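You operate a simulated robot arm through the tools that you are given. There is no shell and no other tool. Be economical: measure what you need, move in short steps, check, and stop when the job is done.

Carry out the task below with a simulated two-armed robot. There is one attempt and no reset: what you move stays moved.

Task
Put the lint brush on the top of the drawer base. Then open the narrow cabinet door, take the rework nest and leave it on the shelf behind the narrow door, then shut the door. Do these in the order given.

Only the result counts: the job must be done as asked and must still hold three seconds after the hand-in. Knocking over, shifting, dropping, spilling or breaking anything else fails it.

Robot
Two 7-joint arms with two-finger parallel grippers on one trunk, on a base that drives. Base frame: it is fixed to the floor where the robot stands at the start and does not move with it; the origin is under the middle of the robot, x ahead of it, y to its left, z up. Readings come in cm, rad, newtons and seconds.
The left shoulder is at the start at [7, 13.4, 114], the right one opposite. With the tool pointing down near the work surface each hand reaches from about 10 to 32 cm from the robot's upright axis, wherever it stands, measured 20 degrees to its own side. Places, roughly: narrow cabinet door [-130, -160, 60]; rework nest (7x10x4 cm) [40, -30, 40]; shelf behind the narrow door [-140, -160, 60]; top of the drawer base [-210, -60, 20]. Payload 1.57 kg a hand.
Tool frame (each hand has its own): the origin (TCP) lies between the finger pads and is the grasp point; the fingertips stand 3 cm ahead of it; z points along the fingers, y is the line along which they close. Largest opening 8 cm; finger width 1.7, thickness 1.2; the body of the gripper, 4 by 8.2 cm, starts 8 cm behind the TCP.
Orientation is told as [roll, pitch, yaw] about the base's x, y, z axes, in that order, counted from this pose: with the fingers straight down and closing along the base's y, the tool's x points along the base's -x, its y along +y and its z along -z.

Tools
- The arms move only by the tool play_rows. It takes "left_commands", "right_commands" or both (then of equal length, played together; a hand with none holds still); each is a list of rows, each a list of 7 numbers: the shift along the tool's x, y, z in cm, then the turn, a rotation vector about the tool's x, y, z in rad, then the finger opening in cm, from 0 to 8. In form: [[dx, dy, dz, ax, ay, az, hand], ...]. A call has 1 to 10 rows; each row shifts and turns the commanded pose from where the row before left it, along the tool's axes as they then stand. Each row takes 0.2 s and may step no farther than 5 cm and 0.15 rad from the row before; otherwise, or with a gripper value out of range, the whole call is refused. A pose out of reach is approached as far as the arm can. The call stops where the force on the tool passes 40 N (or 10 N more than at its start, if that is more) or the arm is blocked; 0.2 s more then pass. The fingers move at their own pace (about 15.3 cm/s each) and stop on an object; they squeeze with about 20 N. The grip force told is the motor's: it shows also when the fingers shut on nothing. Time passes only in rows, and 0.2 s behind the last, so rows that do not move let the fingers close. It gives the time, the measured TCP pose, the force on the tool (base axes), the opening and the grip force at its end, in the units of the frame above (readings bear some noise), with the torque about the TCP (base axes, N m) and any sound that the robot's microphone picked up.
- Cameras (640 x 400 px; columns grow to the right, rows downward): "scene" is now at [12.31, -1.25, 134.21]; the picture's right is [-0.18, -0.98, 0.00], its down [-0.80, 0.14, -0.58] and it looks along [0.57, -0.10, -0.81] (base axes); focal length 264 px, centre (320, 200). "left" rides on the left gripper at [7.2, 0.7, -12.2] in its tool frame; the picture's right is [-0.09, 1.00, 0.00], its down [-0.84, -0.08, -0.54] and it looks along [-0.54, -0.05, 0.84] (tool axes); focal length 238 px, centre (320, 200). "right" rides on the right gripper at [7.2, -0.7, -12.2] in its tool frame; the picture's right is [0.09, 1.00, 0.00], its down [-0.84, 0.08, -0.54] and it looks along [-0.54, 0.05, 0.84] (tool axes); focal length 238 px, centre (320, 200). There is no depth. A picture from a camera that has moved, and an enlarged one, comes with that camera's place and axes in the base frame and with its lens.
- capture(camera): a new picture of that camera. The clock stands still meanwhile.
- move_column(by): slides the trunk up (or, below 0, down) by that many cm; the arms and the scene camera ride with it, the base frame stays. It gives what a move gives, with no picture.
- roll_base(legs): drives the robot by 1 to 6 legs, each [ahead, left, turn to the left] in cm, cm and rad, along the robot's own axes; the way and the turn of a leg run together, so that a leg with both is an arc; at most 150 cm and 3.142 rad a leg. The arms and the cameras ride along, it lands a little off, and it stops where it bumps. It gives what a move gives.
- head_to(pan, tilt): turns the head with the scene camera to pan (to the left, within 1.501 rad either way) and tilt (down, from -0.506 to 1.204), counted from straight ahead of the robot. It gives what a move gives.
- enlarge(camera, box): a new picture of the part [left, top, right, bottom] of that camera's present view, enlarged. The clock stands still meanwhile.
- hand_in(): hands the job in; it is judged then, once.

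Go step by step. Nothing tells you exact positions but the pictures and the camera data: compare them with the known pose of the tool, close in by small moves and look again before you grip or let go. The budget is 165 turns and 122 pictures, counting those below and the enlarged ones. Unless the task says otherwise, let go and move clear before handing in.

The tools are called as a command line: name --argument value ..., lists and objects as JSON in quotes. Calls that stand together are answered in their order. play_rows: Moves the arms, as the interface text tells. Its arguments: {"type":"object","properties":{"left_commands":{"type":"array","items":{"type":"array","items":{"type":"number"}}},"right_commands":{"type":"array","items":{"type":"array","items":{"type":"number"}}}},"required":[]} The other tools are called the same way: move_column (by) slides the trunk up or down; roll_base (legs) drives the base; head_to (pan, tilt) turns the head that bears the scene camera; capture (camera) takes a picture; enlarge (camera, box) takes an enlarged picture of a part of a camera's view; hand_in () hands the job in.

At the start:

```text
time: 0.0
left_position: [39.0, -0.34, 99.83]
left_tcp_rot: [0.0, 0.0, -0.001]
left_wrist_force: [-0.3, -1.1, 0.1]
left_moment: [-0.01, -0.02, 0.04]
left_opening: 7.98
left_gripper_force: 0.1
right_position: [20.15, -17.91, 72.69]
right_tcp_rot: [0.0, 0.001, 0.003]
right_wrist_force: [-0.7, 0.0, 0.0]
right_moment: [0.0, -0.04, -0.02]
right_opening: 8.01
right_gripper_force: 0.0
trunk travel left (down, up): [-71.3, 22.7]
robot x, y, heading: [-0.2, -0.04, -0.001]
head pan, tilt: [-0.178, 0.951]
```

scene: 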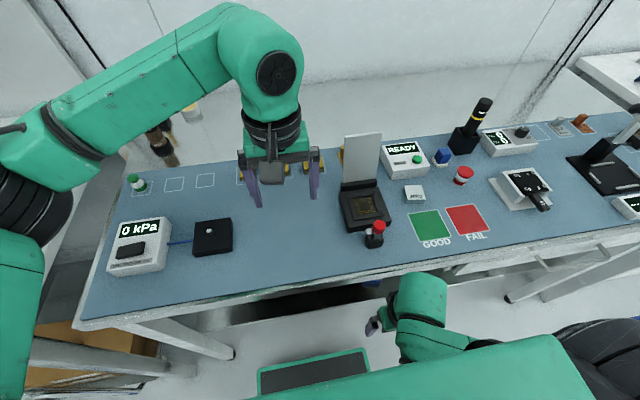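
right: 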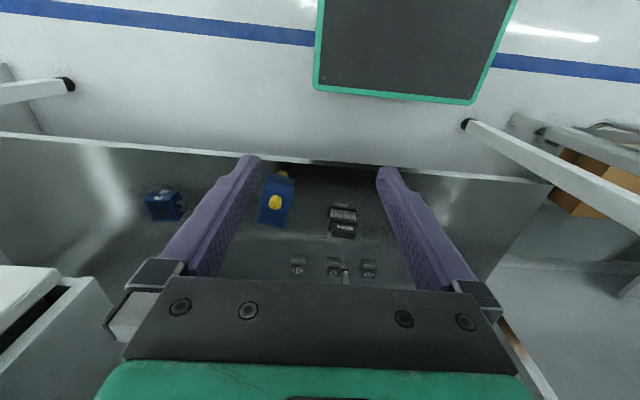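
left: 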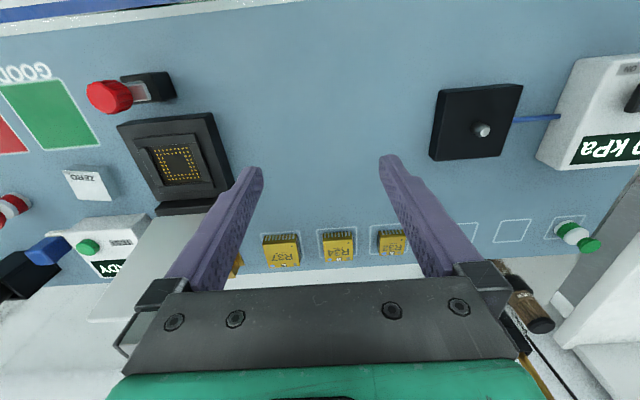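

I see a test bench ahead with several fixtures; the lint brush isn't identified yet. I'll look around with the head first.

head_to --pan -0.6 --tilt 0.7

capture --camera "scene"

head_to --pan -1.5 --tilt 0.5

capture --camera "scene"

head_to --pan 0.8 --tilt 0.6

capture --camera "scene"

```text
time: 0.9
left_position: [39.0, -0.23, 100.01]
left_tcp_rot: [0.001, 0.0, 0.0]
left_wrist_force: [0.8, 0.7, -1.0]
left_moment: [0.0, 0.0, -0.01]
left_opening: 7.96
left_gripper_force: 0.0
right_position: [20.13, -17.94, 72.87]
right_tcp_rot: [0.0, 0.0, 0.003]
right_wrist_force: [-0.5, -0.1, 0.5]
right_moment: [-0.04, 0.0, -0.03]
right_opening: 8.0
right_gripper_force: 0.1
trunk travel left (down, up): [-71.3, 22.7]
robot x, y, heading: [-0.33, 0.26, 0.002]
head pan, tilt: [-0.6, 0.7]
```

```text
118 pictures are left
camera scene: at [12.17, -4.75, 136.2], right [-0.56, -0.83, 0.0], down [-0.53, 0.36, -0.76], along [0.63, -0.43, -0.64], focal length 264 px, centre (320, 200)
```

scene: 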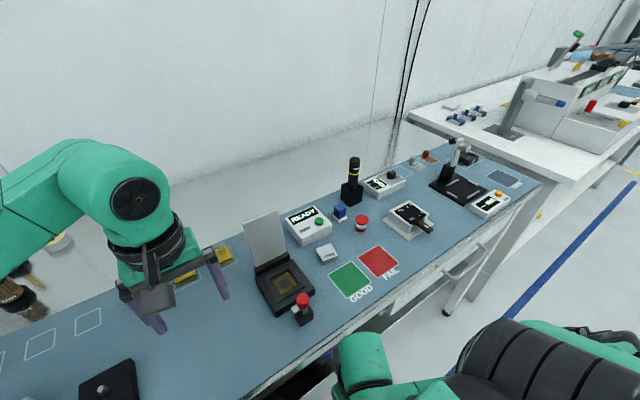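

```text
time: 2.1
left_position: [38.9, -0.39, 99.92]
left_tcp_rot: [-0.001, 0.0, 0.0]
left_wrist_force: [-0.6, -0.4, -0.6]
left_moment: [0.01, 0.02, 0.01]
left_opening: 8.01
left_gripper_force: 0.1
right_position: [20.1, -17.89, 72.99]
right_tcp_rot: [-0.001, 0.002, 0.002]
right_wrist_force: [0.0, -0.3, 0.3]
right_moment: [0.01, 0.0, -0.03]
right_opening: 7.98
right_gripper_force: 0.1
trunk travel left (down, up): [-71.3, 22.7]
robot x, y, heading: [-0.17, -0.09, -0.003]
head pan, tilt: [-1.499, 0.499]
```

```text
117 pictures are left
camera scene: at [5.82, -9.04, 137.97], right [-1.0, -0.07, 0.0], down [-0.03, 0.48, -0.88], along [0.06, -0.88, -0.48], focal length 264 px, centre (320, 200)
```

scene: 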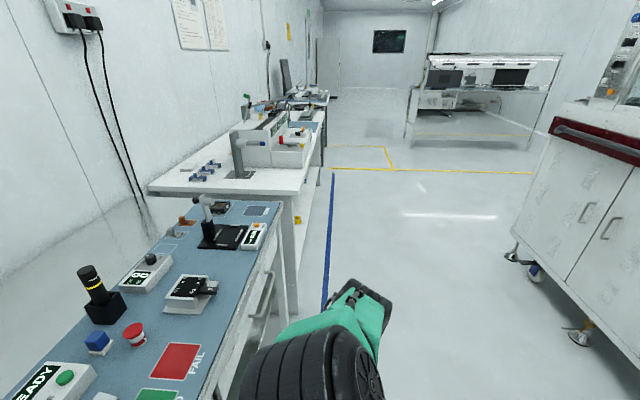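

```text
time: 4.2
left_position: [38.94, -0.34, 100.01]
left_tcp_rot: [-0.002, 0.0, 0.001]
left_wrist_force: [0.1, 0.5, 0.1]
left_moment: [0.04, -0.01, -0.01]
left_opening: 7.99
left_gripper_force: 0.1
right_position: [20.24, -17.9, 72.87]
right_tcp_rot: [-0.002, 0.0, 0.001]
right_wrist_force: [-0.3, -0.5, 0.0]
right_moment: [-0.01, 0.0, -0.01]
right_opening: 7.99
right_gripper_force: 0.0
trunk travel left (down, up): [-71.3, 22.7]
robot x, y, heading: [-0.27, 0.06, -0.0]
head pan, tilt: [0.799, 0.6]
```

```text
116 pictures are left
camera scene: at [11.32, 6.37, 137.06], right [0.72, -0.7, 0.0], down [-0.39, -0.4, -0.83], along [0.58, 0.59, -0.56], focal length 264 px, centre (320, 200)
```

scene: 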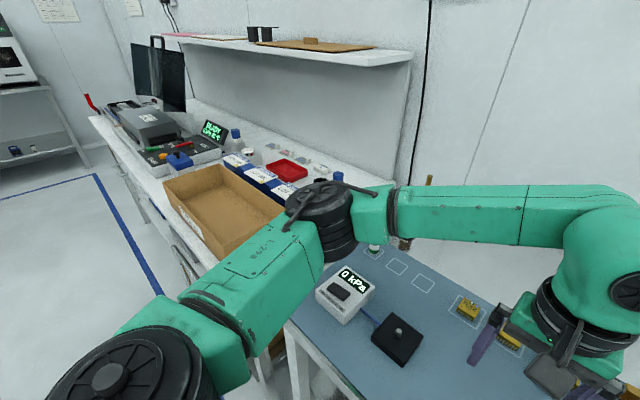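

The "work surface" at z≈38.5 seems to be the shelf under the bench. I'll zoom in on it through the right hand camera, and look left-back/right-back.

enlarge --camera "right" --box '[120, 140, 440, 300]'

head_to --pan 0 --tilt 1.2

capture --camera "scene"

```text
2.00 times, centred on (280, 220) of right
camera zoom: at [12.99, -18.57, 85.06], right [-0.09, 1.0, 0.0], down [0.84, 0.08, 0.54], along [0.54, 0.05, -0.84], focal length 477 px, centre (400, 160)
```

zoom: 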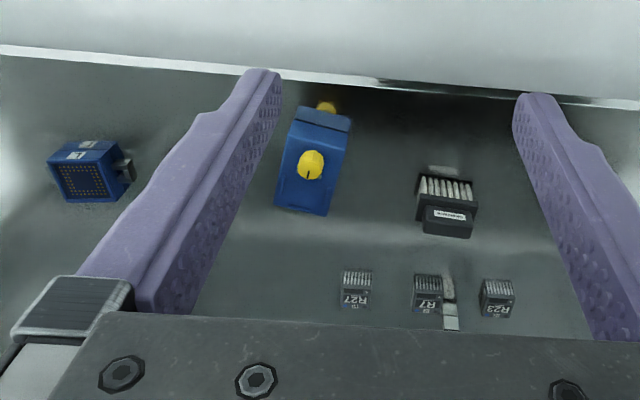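

```text
time: 5.3
left_position: [38.94, -0.35, 99.95]
left_tcp_rot: [0.0, 0.001, 0.0]
left_wrist_force: [-0.2, 0.4, -0.4]
left_moment: [-0.02, -0.02, 0.03]
left_opening: 7.98
left_gripper_force: 0.1
right_position: [20.17, -17.83, 72.77]
right_tcp_rot: [-0.001, -0.001, 0.002]
right_wrist_force: [-0.3, 0.5, -0.3]
right_moment: [0.0, -0.01, 0.0]
right_opening: 8.02
right_gripper_force: 0.1
trunk travel left (down, up): [-71.3, 22.7]
robot x, y, heading: [0.19, -0.23, -0.002]
head pan, tilt: [0.0, 1.201]
```

```text
114 pictures are left
camera scene: at [10.75, 0.04, 132.61], right [0.0, -1.0, 0.0], down [-0.93, 0.0, -0.36], along [0.36, 0.0, -0.93], focal length 264 px, centre (320, 200)
```

scene: 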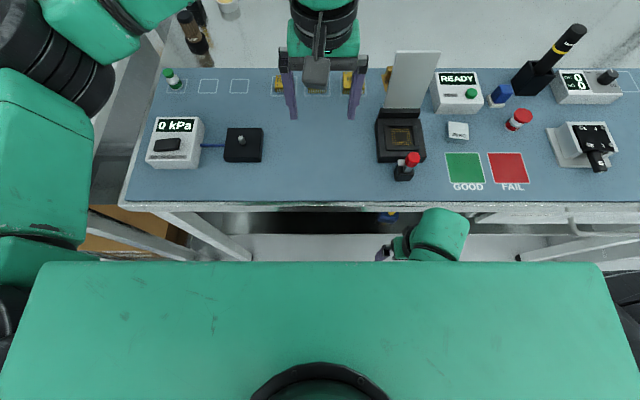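

The bench top is at about z≈87, and the shelf with the blue item is beneath it. Next I identify the lint brush candidates by zooming in on several spots.

head_to --pan 0.4 --tilt 0.9

enlarge --camera "scene" --box '[160, 0, 480, 200]'

enlarge --camera "right" --box '[250, 160, 400, 290]'

enlarge --camera "left" --box '[440, 160, 640, 360]'

```text
time: 6.2
left_position: [38.9, -0.34, 99.93]
left_tcp_rot: [-0.001, 0.0, 0.001]
left_wrist_force: [-0.2, -0.7, -0.3]
left_moment: [-0.01, 0.05, 0.0]
left_opening: 7.96
left_gripper_force: 0.1
right_position: [20.03, -18.05, 72.87]
right_tcp_rot: [0.0, 0.0, 0.002]
right_wrist_force: [0.6, 0.5, 0.0]
right_moment: [0.02, 0.01, -0.01]
right_opening: 8.01
right_gripper_force: 0.1
trunk travel left (down, up): [-71.3, 22.7]
robot x, y, heading: [0.17, 0.03, -0.0]
head pan, tilt: [0.4, 0.901]
```

```text
2.00 times, centred on (320, 100) of scene
camera zoom: at [12.11, 2.96, 134.58], right [0.39, -0.92, 0.0], down [-0.72, -0.3, -0.62], along [0.57, 0.24, -0.78], focal length 529 px, centre (320, 400)
```

zoom: 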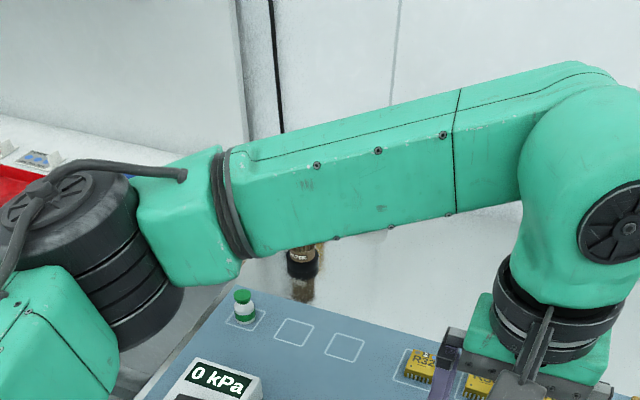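

```text
3.08 times, centred on (325, 225) of right
camera zoom: at [12.98, -18.57, 85.06], right [-0.09, 1.0, 0.0], down [0.84, 0.08, 0.54], along [0.54, 0.05, -0.84], focal length 733 px, centre (305, 123)
```

zoom: 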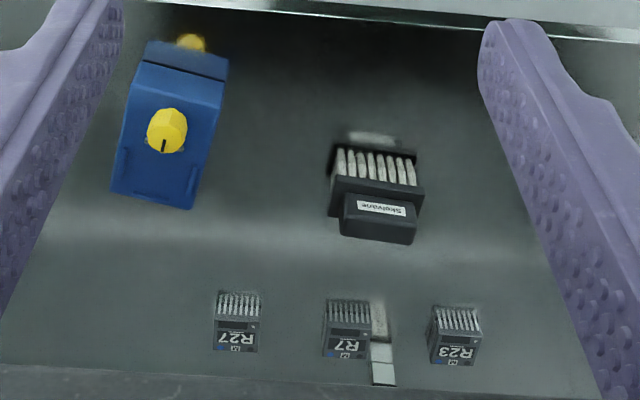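

```text
2.00 times, centred on (540, 260) of left
camera zoom: at [31.91, 0.34, 112.09], right [0.09, 1.0, 0.0], down [0.84, -0.08, 0.54], along [0.54, -0.05, -0.84], focal length 477 px, centre (-120, 80)
```

zoom: 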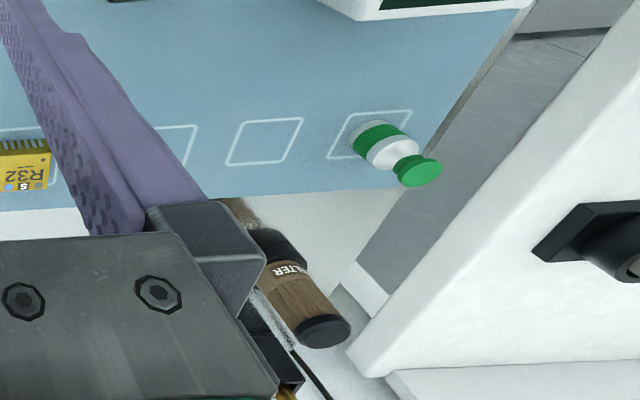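

I'll back off from the bench and turn to look behind the robot.

roll_base --legs '[[-45, 0, 0]]'

roll_base --legs '[[0, 0, -1.57]]'

head_to --pan 0 --tilt 0.5

capture --camera "scene"

head_to --pan -1.3 --tilt 0.5

capture --camera "scene"

head_to --pan 1.4 --tilt 0.7

capture --camera "scene"

```text
time: 8.9
left_position: [-6.2, -0.43, 99.88]
left_tcp_rot: [-0.001, -0.002, -0.002]
left_wrist_force: [0.5, 0.7, -0.1]
left_moment: [0.0, 0.02, 0.0]
left_opening: 8.0
left_gripper_force: 0.0
right_position: [-24.93, -17.98, 72.92]
right_tcp_rot: [0.0, 0.002, -0.002]
right_wrist_force: [-0.7, -0.7, 0.3]
right_moment: [-0.01, 0.01, -0.03]
right_opening: 7.99
right_gripper_force: 0.1
trunk travel left (down, up): [-71.3, 22.7]
robot x, y, heading: [-45.03, 0.07, -0.002]
head pan, tilt: [0.4, 0.901]
```

```text
time: 13.2
left_position: [-46.33, -38.92, 100.03]
left_tcp_rot: [0.0, -0.001, -1.59]
left_wrist_force: [-1.0, 0.3, -0.2]
left_moment: [0.01, -0.02, 0.01]
left_opening: 7.97
left_gripper_force: 0.1
right_position: [-63.43, -19.66, 72.82]
right_tcp_rot: [0.001, 0.0, -1.588]
right_wrist_force: [-0.6, 0.6, -0.4]
right_moment: [0.01, -0.01, 0.0]
right_opening: 8.0
right_gripper_force: 0.0
trunk travel left (down, up): [-71.3, 22.7]
robot x, y, heading: [-45.07, 0.23, -1.589]
head pan, tilt: [0.4, 0.901]
```

```text
time: 14.1
left_position: [-46.4, -38.85, 100.06]
left_tcp_rot: [0.001, 0.0, -1.592]
left_wrist_force: [0.8, -0.2, -0.7]
left_moment: [0.01, -0.02, 0.01]
left_opening: 7.99
left_gripper_force: 0.2
right_position: [-63.54, -19.82, 72.85]
right_tcp_rot: [-0.001, 0.0, -1.588]
right_wrist_force: [-0.6, -0.1, -0.2]
right_moment: [0.02, -0.03, 0.03]
right_opening: 8.0
right_gripper_force: 0.0
trunk travel left (down, up): [-71.3, 22.7]
robot x, y, heading: [-45.29, 0.17, -1.585]
head pan, tilt: [0.0, 0.499]
```

```text
110 pictures are left
camera scene: at [-45.34, -14.01, 137.96], right [-1.0, 0.02, 0.0], down [0.01, 0.48, -0.88], along [-0.02, -0.88, -0.48], focal length 264 px, centre (320, 200)
```

scene: 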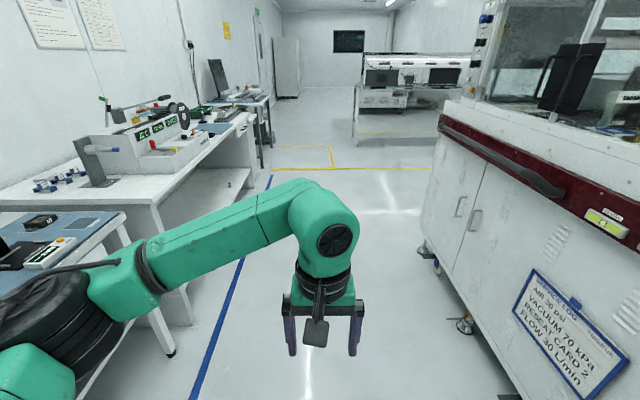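

```text
time: 15.5
left_position: [-46.32, -38.83, 99.95]
left_tcp_rot: [0.001, 0.001, -1.591]
left_wrist_force: [0.9, -0.6, -0.2]
left_moment: [0.02, 0.02, 0.03]
left_opening: 8.0
left_gripper_force: 0.1
right_position: [-63.45, -19.67, 72.84]
right_tcp_rot: [-0.001, 0.001, -1.588]
right_wrist_force: [0.5, 0.1, 0.2]
right_moment: [-0.02, 0.0, -0.01]
right_opening: 8.02
right_gripper_force: 0.2
trunk travel left (down, up): [-71.3, 22.7]
robot x, y, heading: [-44.88, 0.1, -1.593]
head pan, tilt: [-1.3, 0.499]
```

```text
109 pictures are left
camera scene: at [-53.99, -7.19, 137.97], right [-0.25, 0.97, 0.0], down [0.46, 0.12, -0.88], along [-0.85, -0.22, -0.48], focal length 264 px, centre (320, 200)
```

scene: 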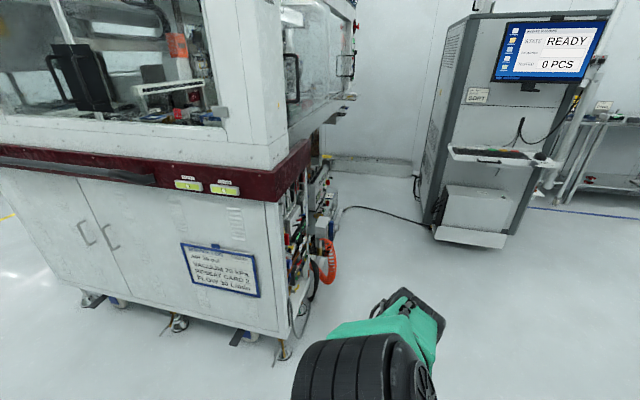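

```text
time: 17.9
left_position: [-46.33, -38.86, 100.0]
left_tcp_rot: [0.0, 0.001, -1.588]
left_wrist_force: [-0.6, 0.3, -0.6]
left_moment: [-0.02, 0.02, 0.02]
left_opening: 8.03
left_gripper_force: 0.0
right_position: [-63.56, -19.71, 72.93]
right_tcp_rot: [-0.001, -0.001, -1.587]
right_wrist_force: [-0.3, 0.1, -0.2]
right_moment: [-0.01, 0.0, 0.02]
right_opening: 8.0
right_gripper_force: 0.1
trunk travel left (down, up): [-71.3, 22.7]
robot x, y, heading: [-45.26, 0.0, -1.59]
head pan, tilt: [1.4, 0.7]
```

```text
108 pictures are left
camera scene: at [-36.83, -6.54, 136.2], right [-0.19, -0.98, 0.0], down [-0.63, 0.12, -0.77], along [0.75, -0.15, -0.64], focal length 264 px, centre (320, 200)
```

scene: 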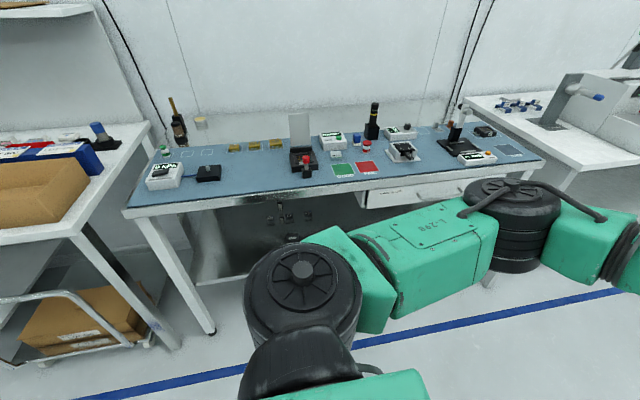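

The red-topped machine holds the cabinet doors (face at x≈-130). I'll turn to face -x, advance a little and look for the drawer base and brush.

roll_base --legs '[[0, 0, -1.55], [60, -15, 0]]'

head_to --pan 0.3 --tilt 0.6

capture --camera "scene"

head_to --pan -0.9 --tilt 0.5

capture --camera "scene"

```text
time: 25.2
left_position: [-143.6, 16.63, 100.08]
left_tcp_rot: [0.001, -0.001, 3.132]
left_wrist_force: [-0.3, 0.6, -0.5]
left_moment: [0.04, 0.0, 0.01]
left_opening: 7.99
left_gripper_force: 0.1
right_position: [-124.58, 33.91, 72.89]
right_tcp_rot: [0.0, 0.0, 3.135]
right_wrist_force: [0.9, -0.1, -0.4]
right_moment: [0.02, -0.03, 0.0]
right_opening: 8.01
right_gripper_force: 0.0
trunk travel left (down, up): [-71.3, 22.7]
robot x, y, heading: [-104.71, 15.94, 3.134]
head pan, tilt: [1.4, 0.7]
```

```text
time: 26.5
left_position: [-143.57, 16.49, 99.96]
left_tcp_rot: [0.0, -0.001, 3.133]
left_wrist_force: [1.0, -0.1, -0.6]
left_moment: [0.0, 0.04, 0.0]
left_opening: 8.01
left_gripper_force: 0.2
right_position: [-124.57, 33.89, 72.81]
right_tcp_rot: [0.001, -0.001, 3.134]
right_wrist_force: [-0.1, 0.2, 0.1]
right_moment: [0.0, 0.0, 0.0]
right_opening: 8.0
right_gripper_force: 0.0
trunk travel left (down, up): [-71.3, 22.7]
robot x, y, heading: [-104.81, 15.75, 3.131]
head pan, tilt: [0.3, 0.6]
```

```text
107 pictures are left
camera scene: at [-118.01, 13.35, 137.06], right [-0.29, 0.96, 0.0], down [0.54, 0.16, -0.82], along [-0.79, -0.24, -0.57], focal length 264 px, centre (320, 200)
```

scene: 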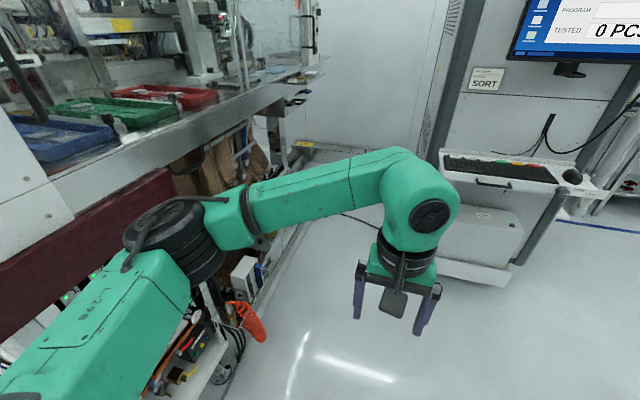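

```text
time: 27.9
left_position: [-143.6, 16.61, 99.88]
left_tcp_rot: [0.0, 0.001, 3.134]
left_wrist_force: [0.2, 0.8, -0.1]
left_moment: [-0.04, -0.02, 0.04]
left_opening: 8.03
left_gripper_force: 0.1
right_position: [-124.58, 33.98, 72.97]
right_tcp_rot: [-0.001, -0.001, 3.134]
right_wrist_force: [0.4, 0.7, 0.9]
right_moment: [0.0, -0.01, -0.02]
right_opening: 8.02
right_gripper_force: 0.0
trunk travel left (down, up): [-71.3, 22.7]
robot x, y, heading: [-104.73, 15.56, 3.129]
head pan, tilt: [-0.901, 0.499]
```

```text
106 pictures are left
camera scene: at [-115.14, 23.08, 137.97], right [0.79, 0.61, 0.0], down [0.29, -0.38, -0.88], along [-0.54, 0.69, -0.48], focal length 264 px, centre (320, 200)
```

scene: 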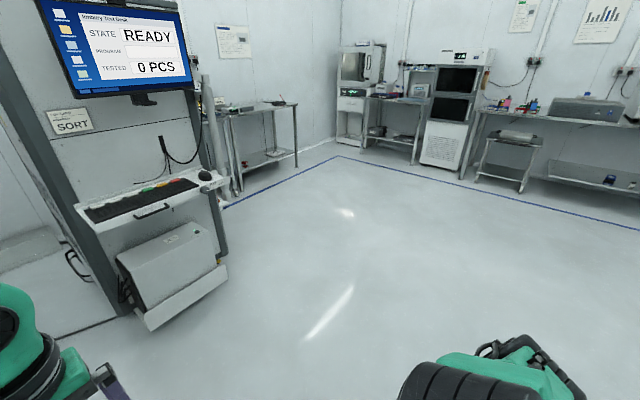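

The machine's side around x -210, y -60 has low storage. I'll turn to face it (-y) and strafe there.

roll_base --legs '[[0, 0, 1.57], [0, -80, 0]]'

head_to --pan -0.2 --tilt 0.9

capture --camera "scene"

capture --camera "right"

```text
time: 36.1
left_position: [-186.33, -22.07, 99.98]
left_tcp_rot: [-0.002, 0.0, -1.588]
left_wrist_force: [0.7, 0.4, -0.3]
left_moment: [-0.01, 0.01, -0.01]
left_opening: 8.0
left_gripper_force: 0.1
right_position: [-203.54, -2.9, 72.87]
right_tcp_rot: [0.0, 0.002, -1.584]
right_wrist_force: [-0.8, -0.3, 1.3]
right_moment: [0.04, 0.0, 0.0]
right_opening: 7.98
right_gripper_force: 0.0
trunk travel left (down, up): [-71.3, 22.7]
robot x, y, heading: [-185.37, 17.13, -1.584]
head pan, tilt: [-0.901, 0.499]
```

```text
time: 37.1
left_position: [-186.54, -22.03, 100.04]
left_tcp_rot: [0.0, -0.001, -1.586]
left_wrist_force: [0.4, 1.0, 0.1]
left_moment: [0.02, 0.0, 0.0]
left_opening: 8.0
left_gripper_force: 0.2
right_position: [-203.54, -2.94, 72.8]
right_tcp_rot: [-0.001, 0.001, -1.584]
right_wrist_force: [0.9, 0.3, -0.3]
right_moment: [-0.01, -0.03, 0.01]
right_opening: 8.03
right_gripper_force: 0.1
trunk travel left (down, up): [-71.3, 22.7]
robot x, y, heading: [-185.47, 17.19, -1.583]
head pan, tilt: [-0.201, 0.901]
```

```text
105 pictures are left
camera scene: at [-186.99, 4.59, 134.59], right [-0.98, 0.21, 0.0], down [0.17, 0.77, -0.62], along [-0.13, -0.61, -0.78], focal length 264 px, centre (320, 200)
```

scene: 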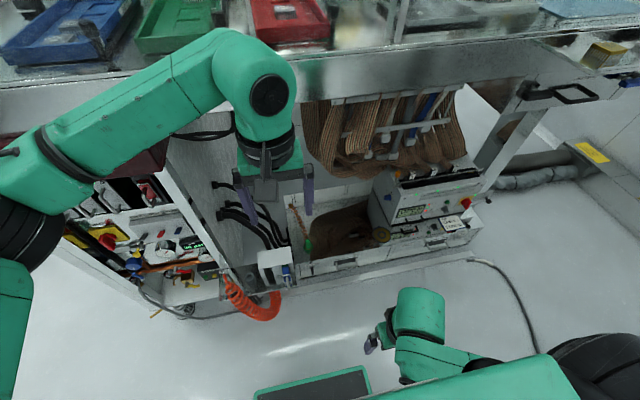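

```text
104 pictures are left
camera right: at [-204.17, 4.3, 85.06], right [1.0, 0.08, 0.0], down [0.07, -0.84, 0.54], along [0.04, -0.54, -0.84], focal length 238 px, centre (320, 200)
```

right: 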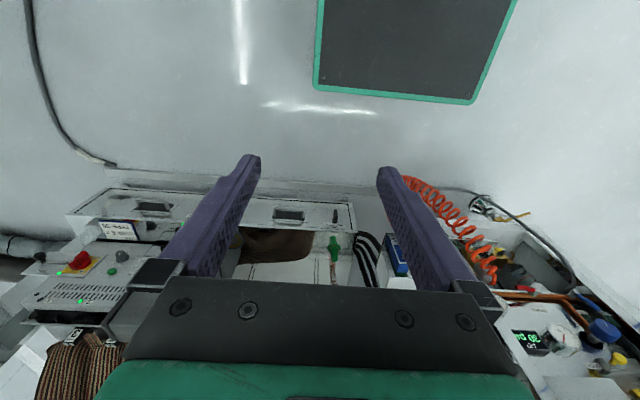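

This is the drawer base: a low unit with two drawers, partly occupied on top. Zooming in.

enlarge --camera "scene" --box '[220, 150, 500, 300]'

enlarge --camera "scene" --box '[40, 160, 300, 330]'

enlarge --camera "right" --box '[100, 160, 420, 300]'

```text
2.29 times, centred on (360, 225) of scene
camera zoom: at [-186.99, 4.59, 134.59], right [-0.98, 0.21, 0.0], down [0.17, 0.77, -0.62], along [-0.13, -0.61, -0.78], focal length 604 px, centre (229, 143)
```

zoom: 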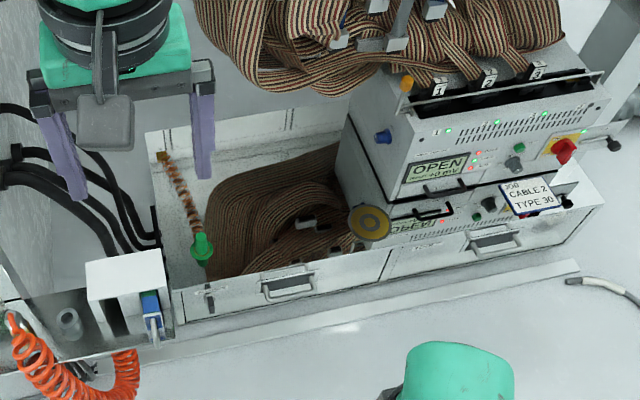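

```text
2.35 times, centred on (170, 245) of scene
camera zoom: at [-186.99, 4.59, 134.59], right [-0.98, 0.21, 0.0], down [0.17, 0.77, -0.62], along [-0.13, -0.61, -0.78], focal length 622 px, centre (673, 94)
```

zoom: 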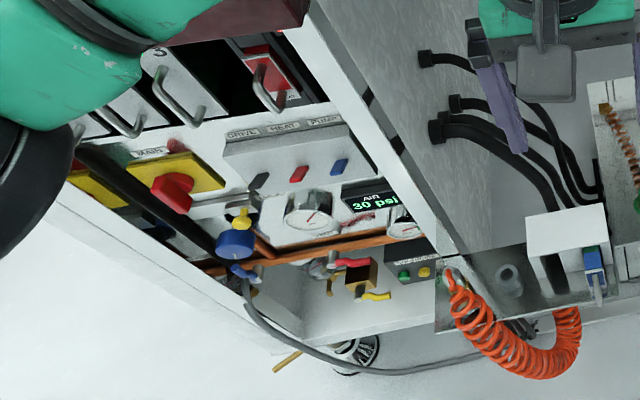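

```text
2.00 times, centred on (260, 230) of right
camera zoom: at [-204.17, 4.3, 85.06], right [1.0, 0.08, 0.0], down [0.07, -0.84, 0.54], along [0.04, -0.54, -0.84], focal length 477 px, centre (440, 140)
```

zoom: 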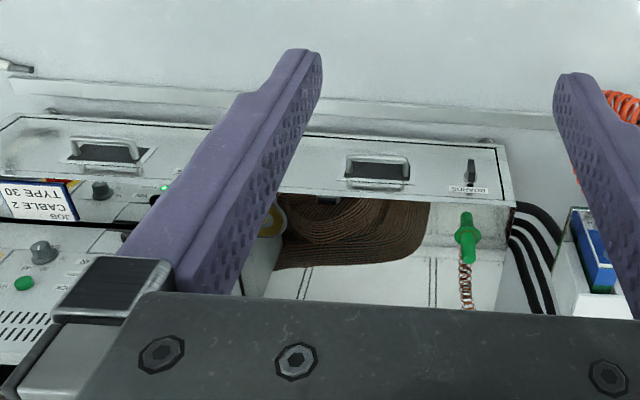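

Drawer base top identified (x≈-188…-233, y≈-50…-91, z≈20, partly covered by a cable coil). Now I go back to the bench and lower the trunk to look under it for the brush and the nest.

roll_base --legs '[[0, 135, 0], [0, 0, 1.583]]'

move_column --by -60

head_to --pan -0.2 --tilt 0.3

capture --camera "scene"

```text
time: 47.7
left_position: [-11.36, 13.59, 100.0]
left_tcp_rot: [0.001, -0.001, -0.022]
left_wrist_force: [0.2, 0.3, -0.6]
left_moment: [0.01, 0.02, 0.0]
left_opening: 7.99
left_gripper_force: 0.0
right_position: [-30.6, -3.62, 72.84]
right_tcp_rot: [0.0, 0.001, -0.021]
right_wrist_force: [0.6, -0.2, 0.4]
right_moment: [0.03, 0.02, -0.01]
right_opening: 7.98
right_gripper_force: 0.1
trunk travel left (down, up): [-71.3, 22.7]
robot x, y, heading: [-50.16, 14.82, -0.023]
head pan, tilt: [-0.201, 0.901]
```

```text
refused: -60 is not a number from -40 to 40
```

```text
time: 48.7
left_position: [-11.4, 13.47, 99.88]
left_tcp_rot: [-0.001, -0.001, -0.024]
left_wrist_force: [-0.1, -0.3, 0.0]
left_moment: [0.01, 0.0, -0.03]
left_opening: 8.01
left_gripper_force: 0.0
right_position: [-30.6, -3.61, 72.83]
right_tcp_rot: [0.0, 0.0, -0.02]
right_wrist_force: [0.3, -0.3, 0.5]
right_moment: [0.01, -0.01, 0.0]
right_opening: 8.01
right_gripper_force: 0.0
trunk travel left (down, up): [-71.3, 22.7]
robot x, y, heading: [-50.49, 14.51, -0.022]
head pan, tilt: [-0.201, 0.3]
```

```text
100 pictures are left
camera scene: at [-36.08, 12.54, 139.8], right [-0.22, -0.98, 0.0], down [-0.29, 0.07, -0.95], along [0.93, -0.21, -0.3], focal length 264 px, centre (320, 200)
```

scene: 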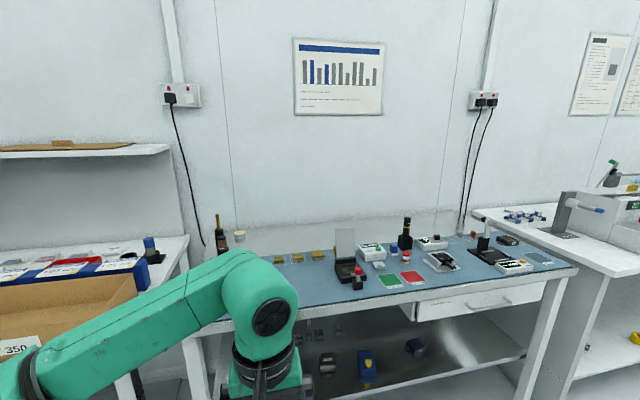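

Lowering the trunk in one step and looking under the bench.

move_column --by -38

head_to --pan -0.35 --tilt 0.6

capture --camera "scene"

enlarge --camera "scene" --box '[240, 120, 480, 270]'

```text
time: 52.4
left_position: [-11.39, 13.5, 62.09]
left_tcp_rot: [0.0, 0.001, -0.024]
left_wrist_force: [-0.7, 0.6, 0.0]
left_moment: [0.02, -0.01, 0.0]
left_opening: 8.02
left_gripper_force: 0.1
right_position: [-30.57, -3.65, 34.9]
right_tcp_rot: [0.0, -0.001, -0.02]
right_wrist_force: [-1.5, -0.1, -0.7]
right_moment: [0.01, 0.0, 0.0]
right_opening: 8.0
right_gripper_force: 0.1
trunk travel left (down, up): [-33.3, 60.7]
robot x, y, heading: [-50.08, 14.92, -0.022]
head pan, tilt: [-0.201, 0.3]
```

```text
time: 53.2
left_position: [-11.46, 13.45, 61.95]
left_tcp_rot: [0.001, 0.0, -0.022]
left_wrist_force: [0.0, 0.7, 0.3]
left_moment: [0.02, 0.01, 0.0]
left_opening: 8.02
left_gripper_force: 0.0
right_position: [-30.56, -3.6, 34.82]
right_tcp_rot: [0.0, 0.0, -0.022]
right_wrist_force: [-0.7, 0.5, 1.2]
right_moment: [0.05, 0.06, 0.01]
right_opening: 7.98
right_gripper_force: 0.1
trunk travel left (down, up): [-33.3, 60.7]
robot x, y, heading: [-50.09, 14.89, -0.022]
head pan, tilt: [-0.351, 0.6]
```

```text
99 pictures are left
camera scene: at [-36.96, 11.39, 99.07], right [-0.36, -0.93, 0.0], down [-0.53, 0.21, -0.83], along [0.77, -0.3, -0.56], focal length 264 px, centre (320, 200)
```

scene: 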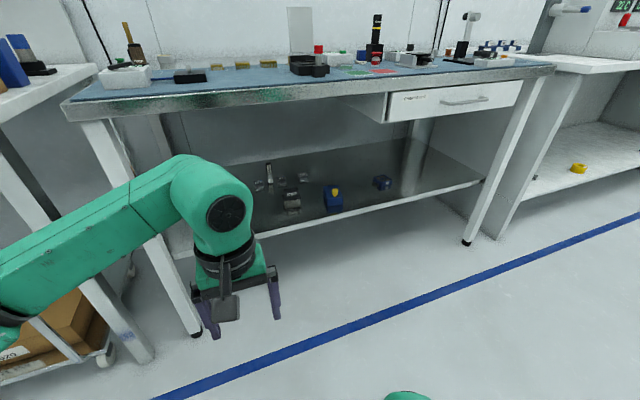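

```text
2.67 times, centred on (360, 195) of scene
camera zoom: at [-36.96, 11.39, 99.07], right [-0.36, -0.93, 0.0], down [-0.53, 0.21, -0.83], along [0.77, -0.3, -0.56], focal length 705 px, centre (213, 213)
```

zoom: 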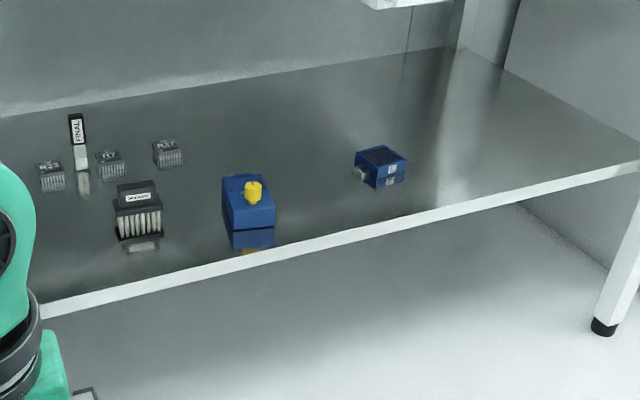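

The blue block with the yellow knob at about [43,-26] matches the rework nest. I'll zoom in on the black bristled item and other brush candidates.

enlarge --camera "scene" --box '[260, 150, 350, 220]'

enlarge --camera "scene" --box '[80, 0, 240, 100]'

enlarge --camera "scene" --box '[280, 0, 530, 100]'

head_to --pan 0.8 --tilt 0.25

capture --camera "scene"

```text
5.71 times, centred on (305, 185) of scene
camera zoom: at [-36.96, 11.39, 99.07], right [-0.36, -0.93, 0.0], down [-0.53, 0.21, -0.83], along [0.77, -0.3, -0.56], focal length 1511 px, centre (406, 286)
```

zoom: 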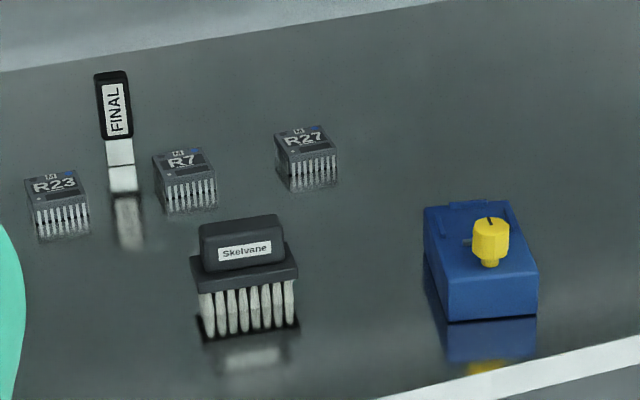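

```text
4.00 times, centred on (160, 50) of scene
camera zoom: at [-36.96, 11.39, 99.07], right [-0.36, -0.93, 0.0], down [-0.53, 0.21, -0.83], along [0.77, -0.3, -0.56], focal length 1058 px, centre (960, 800)
```

zoom: 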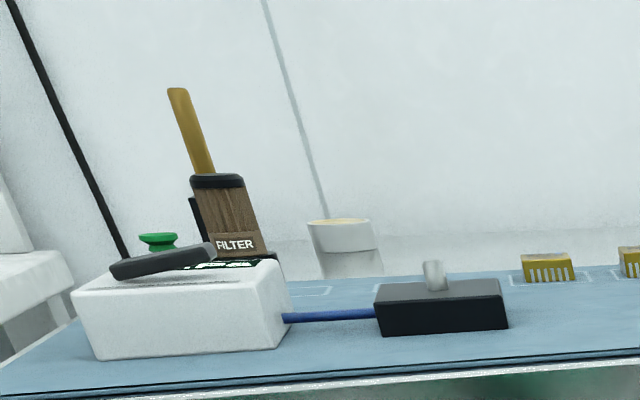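

```text
2.56 times, centred on (405, 50) of scene
camera zoom: at [-36.96, 11.39, 99.07], right [-0.36, -0.93, 0.0], down [-0.53, 0.21, -0.83], along [0.77, -0.3, -0.56], focal length 677 px, centre (102, 584)
```

zoom: 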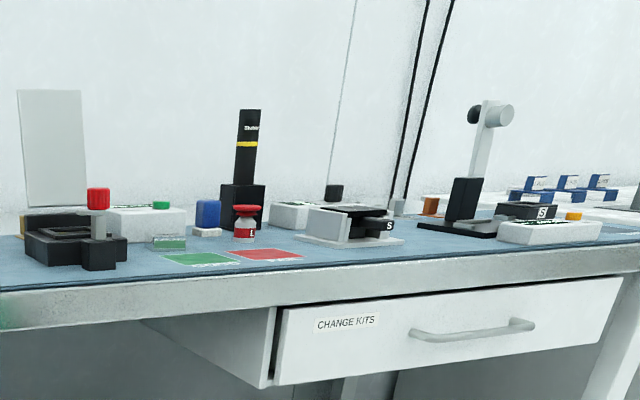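

```text
time: 54.5
left_position: [-11.38, 13.38, 61.96]
left_tcp_rot: [-0.001, -0.001, -0.023]
left_wrist_force: [0.0, -0.4, 0.1]
left_moment: [-0.03, -0.01, 0.01]
left_opening: 8.03
left_gripper_force: 0.2
right_position: [-30.67, -3.78, 34.86]
right_tcp_rot: [0.0, 0.001, -0.02]
right_wrist_force: [0.3, 0.6, -0.3]
right_moment: [0.01, 0.01, -0.04]
right_opening: 8.01
right_gripper_force: 0.0
trunk travel left (down, up): [-33.3, 60.7]
robot x, y, heading: [-50.49, 14.83, -0.024]
head pan, tilt: [0.799, 0.25]
```

```text
94 pictures are left
camera scene: at [-38.53, 21.15, 102.28], right [0.7, -0.71, 0.0], down [-0.18, -0.17, -0.97], along [0.69, 0.68, -0.25], focal length 264 px, centre (320, 200)
```

scene: 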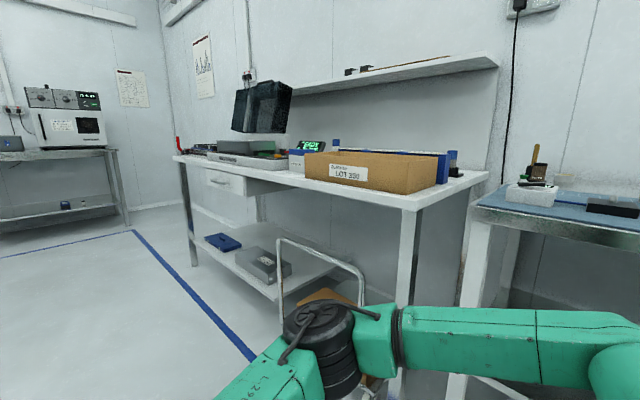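

The black "Skelvane" block has bristles and could be the lint brush, but I'll check the other brush-like things ("FILTER" and the tall black one) at higher zoom.

head_to --pan -0.2 --tilt 0.25

capture --camera "scene"

```text
time: 55.8
left_position: [-11.33, 13.4, 62.07]
left_tcp_rot: [0.0, -0.001, -0.025]
left_wrist_force: [0.5, 0.3, 0.7]
left_moment: [-0.03, 0.01, 0.03]
left_opening: 8.0
left_gripper_force: 0.1
right_position: [-30.64, -3.63, 34.96]
right_tcp_rot: [0.0, 0.001, -0.022]
right_wrist_force: [-0.3, -0.5, 0.6]
right_moment: [0.02, 0.01, -0.03]
right_opening: 8.01
right_gripper_force: 0.1
trunk travel left (down, up): [-33.3, 60.7]
robot x, y, heading: [-50.45, 14.58, -0.029]
head pan, tilt: [-0.201, 0.25]
```

```text
93 pictures are left
camera scene: at [-36.08, 12.55, 102.28], right [-0.22, -0.98, 0.0], down [-0.24, 0.05, -0.97], along [0.95, -0.21, -0.25], focal length 264 px, centre (320, 200)
```

scene: 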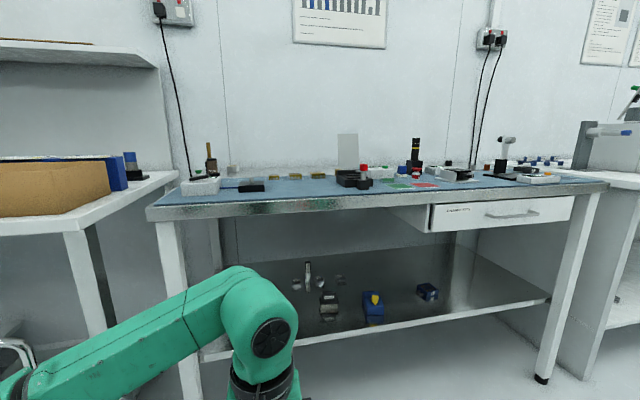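

enlarge --camera "scene" --box '[390, 125, 470, 185]'

enlarge --camera "scene" --box '[170, 135, 290, 200]'

```text
6.67 times, centred on (430, 155) of scene
camera zoom: at [-36.08, 12.55, 102.28], right [-0.22, -0.98, 0.0], down [-0.24, 0.05, -0.97], along [0.95, -0.21, -0.25], focal length 1763 px, centre (-413, 500)
```

zoom: 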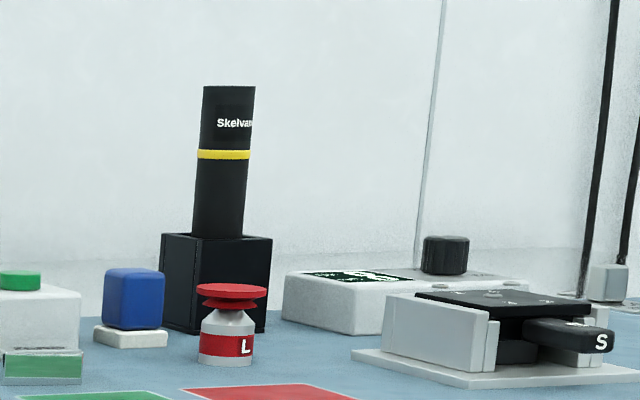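

```text
5.33 times, centred on (230, 168) of scene
camera zoom: at [-36.08, 12.55, 102.28], right [-0.22, -0.98, 0.0], down [-0.24, 0.05, -0.97], along [0.95, -0.21, -0.25], focal length 1410 px, centre (800, 373)
```

zoom: 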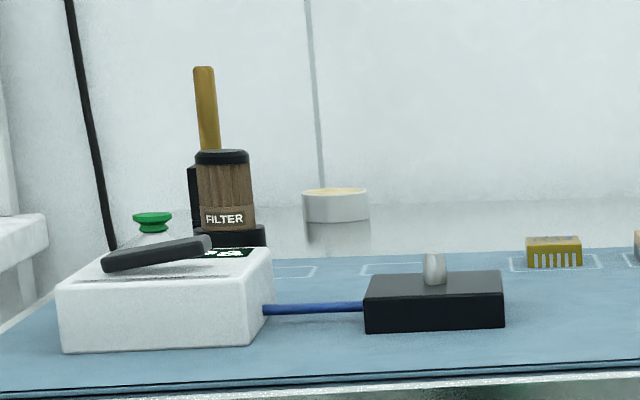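

I'll treat the bristled "Skelvane" block at about [46,-10] as the lint brush. First I tuck the left arm and raise/tilt the right hand 45° forward, away from the bench.

play_rows --left_commands '[[2.4, 2.25, 3.0, 0, 0, 0, 4], [2.4, 2.25, 3.0, 0, 0, 0, 4], [2.4, 2.25, 3.0, 0, 0, 0, 4], [2.4, 2.25, 3.0, 0, 0, 0, 4], [2.4, 2.25, 3.0, 0, 0, 0, 4], [2.4, 2.25, 3.0, 0, 0, 0, 4], [2.4, 2.25, 3.0, 0, 0, 0, 4], [2.4, 2.25, 3.0, 0, 0, 0, 4]]' --right_commands '[[0, 0, -3.5, 0, 0, 0, 8], [0, 0, -3.5, 0, 0, 0, 8], [0, 0, -3.5, 0, -0.13, 0, 8], [0, 0, -3.5, 0, -0.13, 0, 8], [0, 0, -3.5, 0, -0.13, 0, 8], [0, 0, -3.5, 0, -0.13, 0, 8], [0, 0, 0, 0, -0.13, 0, 8], [0, 0, 0, 0, -0.13, 0, 8]]'

capture --camera "right"

```text
time: 57.6
left_position: [-30.24, 31.88, 37.87]
left_tcp_rot: [0.0, -0.001, -0.021]
left_wrist_force: [0.8, 0.2, 0.7]
left_moment: [0.0, -0.05, -0.03]
left_opening: 4.02
left_gripper_force: 0.0
right_position: [-30.54, -3.76, 34.88]
right_tcp_rot: [-0.003, -0.262, -0.019]
right_wrist_force: [0.4, 0.3, 0.5]
right_moment: [0.03, 0.03, 0.01]
right_opening: 8.01
right_gripper_force: 0.0
right hand out of reach, approached as far as the arm can: row 1, 2, 3, 4, 5, 6
trunk travel left (down, up): [-33.3, 60.7]
robot x, y, heading: [-50.17, 15.02, -0.024]
head pan, tilt: [-0.201, 0.25]
```

```text
90 pictures are left
camera right: at [-40.71, -4.1, 44.78], right [-0.07, 1.0, -0.03], down [0.67, 0.07, 0.74], along [0.74, 0.03, -0.67], focal length 238 px, centre (320, 200)
```

right: 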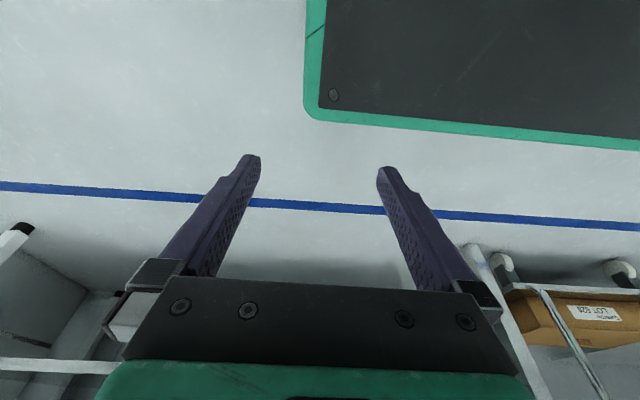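

play_rows --right_commands '[[-2.6, 0, 1.44, 0, -0.13, 0, 8], [-2.6, 0, 1.44, 0, -0.13, 0, 8], [-2.6, 0, 1.44, 0, -0.13, 0, 8], [-2.6, 0, 1.44, 0, -0.13, 0, 8], [-2.1, 0, 2.1, 0, 0, 0, 8], [-2.1, 0, 2.1, 0, 0, 0, 8], [-2.1, 0, -2.1, 0, 0, 0, 8], [-2.1, 0, -2.1, 0, 0, 0, 8], [-2.1, 0, -2.1, 0, 0, 0, 8], [-2.1, 0, -2.1, 0, 0, 0, 8]]'

capture --camera "right"

head_to --pan -0.5 --tilt 0.8

capture --camera "scene"

```text
time: 59.8
left_position: [-30.18, 31.96, 37.91]
left_tcp_rot: [0.001, 0.001, -0.023]
left_wrist_force: [1.1, 0.4, 0.4]
left_moment: [-0.02, 0.01, 0.02]
left_opening: 4.0
left_gripper_force: 0.0
right_position: [-12.86, -4.04, 46.21]
right_tcp_rot: [0.001, -0.781, -0.019]
right_wrist_force: [0.9, 0.9, 0.3]
right_moment: [0.01, -0.03, -0.03]
right_opening: 8.05
right_gripper_force: 0.1
trunk travel left (down, up): [-33.3, 60.7]
robot x, y, heading: [-50.67, 14.32, -0.023]
head pan, tilt: [-0.201, 0.25]
```

```text
89 pictures are left
camera right: at [-26.55, -4.32, 49.82], right [-0.05, 1.0, -0.07], down [0.21, 0.07, 0.97], along [0.98, 0.03, -0.22], focal length 238 px, centre (320, 200)
```

right: 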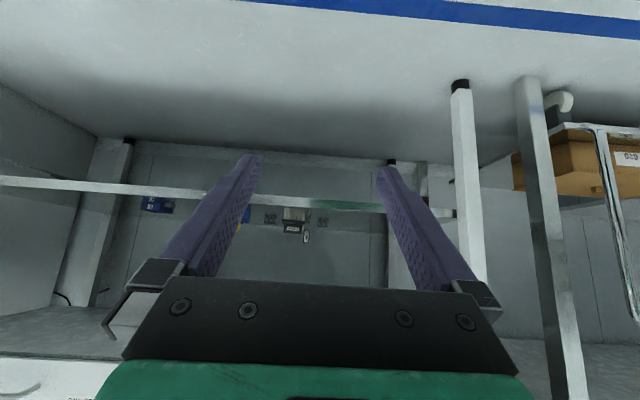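

```text
time: 60.8
left_position: [-30.15, 31.87, 37.98]
left_tcp_rot: [0.0, 0.001, -0.023]
left_wrist_force: [-0.5, -0.4, -0.6]
left_moment: [0.01, 0.01, 0.0]
left_opening: 3.99
left_gripper_force: 0.0
right_position: [-12.81, -3.9, 46.14]
right_tcp_rot: [0.0, -0.78, -0.021]
right_wrist_force: [-0.5, -0.4, 0.1]
right_moment: [-0.01, 0.01, -0.01]
right_opening: 8.0
right_gripper_force: 0.0
trunk travel left (down, up): [-33.3, 60.7]
robot x, y, heading: [-50.66, 14.82, -0.028]
head pan, tilt: [-0.499, 0.799]
```

```text
88 pictures are left
camera scene: at [-38.2, 10.6, 97.38], right [-0.5, -0.87, 0.0], down [-0.62, 0.36, -0.7], along [0.61, -0.35, -0.72], focal length 264 px, centre (320, 200)
```

scene: 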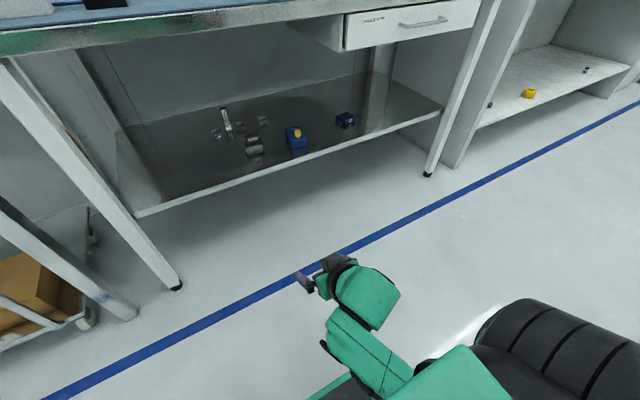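

Hand posture is good. I raise the trunk a bit and drive toward the shelf, stopping before the bench.

move_column --by 10

roll_base --legs '[[33, -5.5, 0.025]]'

capture --camera "right"

capture --camera "scene"

```text
time: 62.1
left_position: [-30.3, 31.91, 47.86]
left_tcp_rot: [0.001, 0.0, -0.023]
left_wrist_force: [0.6, -0.4, 0.3]
left_moment: [0.04, -0.03, -0.01]
left_opening: 4.0
left_gripper_force: 0.0
right_position: [-12.85, -3.98, 56.16]
right_tcp_rot: [0.0, -0.781, -0.022]
right_wrist_force: [-0.4, -0.4, 0.6]
right_moment: [0.02, -0.01, -0.02]
right_opening: 8.01
right_gripper_force: 0.1
trunk travel left (down, up): [-43.3, 50.7]
robot x, y, heading: [-50.28, 14.92, -0.019]
head pan, tilt: [-0.499, 0.799]
```

```text
time: 64.3
left_position: [2.3, 26.48, 48.01]
left_tcp_rot: [-0.002, 0.001, 0.002]
left_wrist_force: [0.3, -0.6, 0.4]
left_moment: [0.0, 0.01, 0.0]
left_opening: 3.96
left_gripper_force: 0.1
right_position: [20.51, -8.81, 56.06]
right_tcp_rot: [0.0, -0.781, 0.003]
right_wrist_force: [0.8, 0.5, 0.5]
right_moment: [0.05, -0.01, 0.02]
right_opening: 8.0
right_gripper_force: 0.1
trunk travel left (down, up): [-43.3, 50.7]
robot x, y, heading: [-17.22, 8.78, 0.003]
head pan, tilt: [-0.499, 0.799]
```

```text
87 pictures are left
camera right: at [6.86, -9.56, 59.76], right [-0.07, 1.0, -0.06], down [0.21, 0.08, 0.97], along [0.97, 0.05, -0.22], focal length 238 px, centre (320, 200)
```

right: 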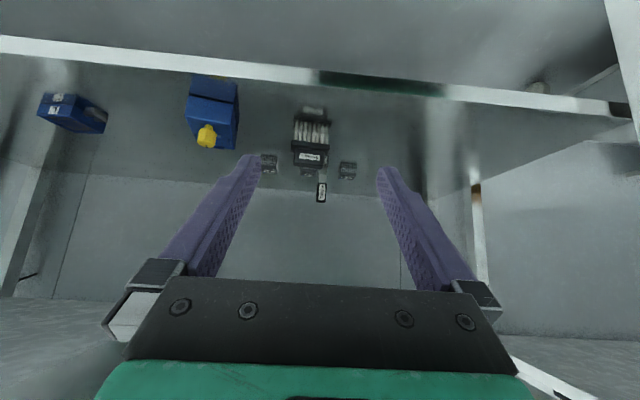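

```text
86 pictures are left
camera scene: at [-5.13, 5.06, 107.37], right [-0.48, -0.88, 0.0], down [-0.63, 0.34, -0.7], along [0.61, -0.33, -0.72], focal length 264 px, centre (320, 200)
```

scene: 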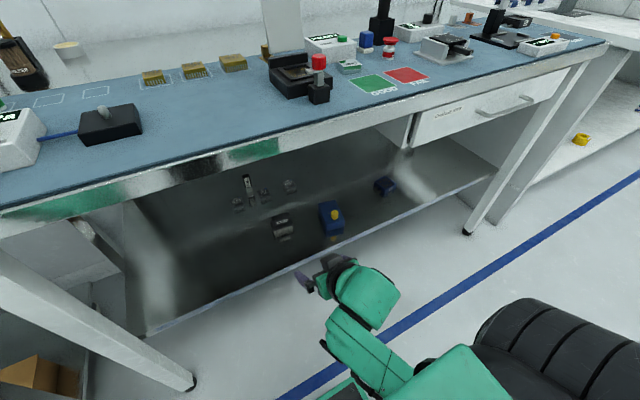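

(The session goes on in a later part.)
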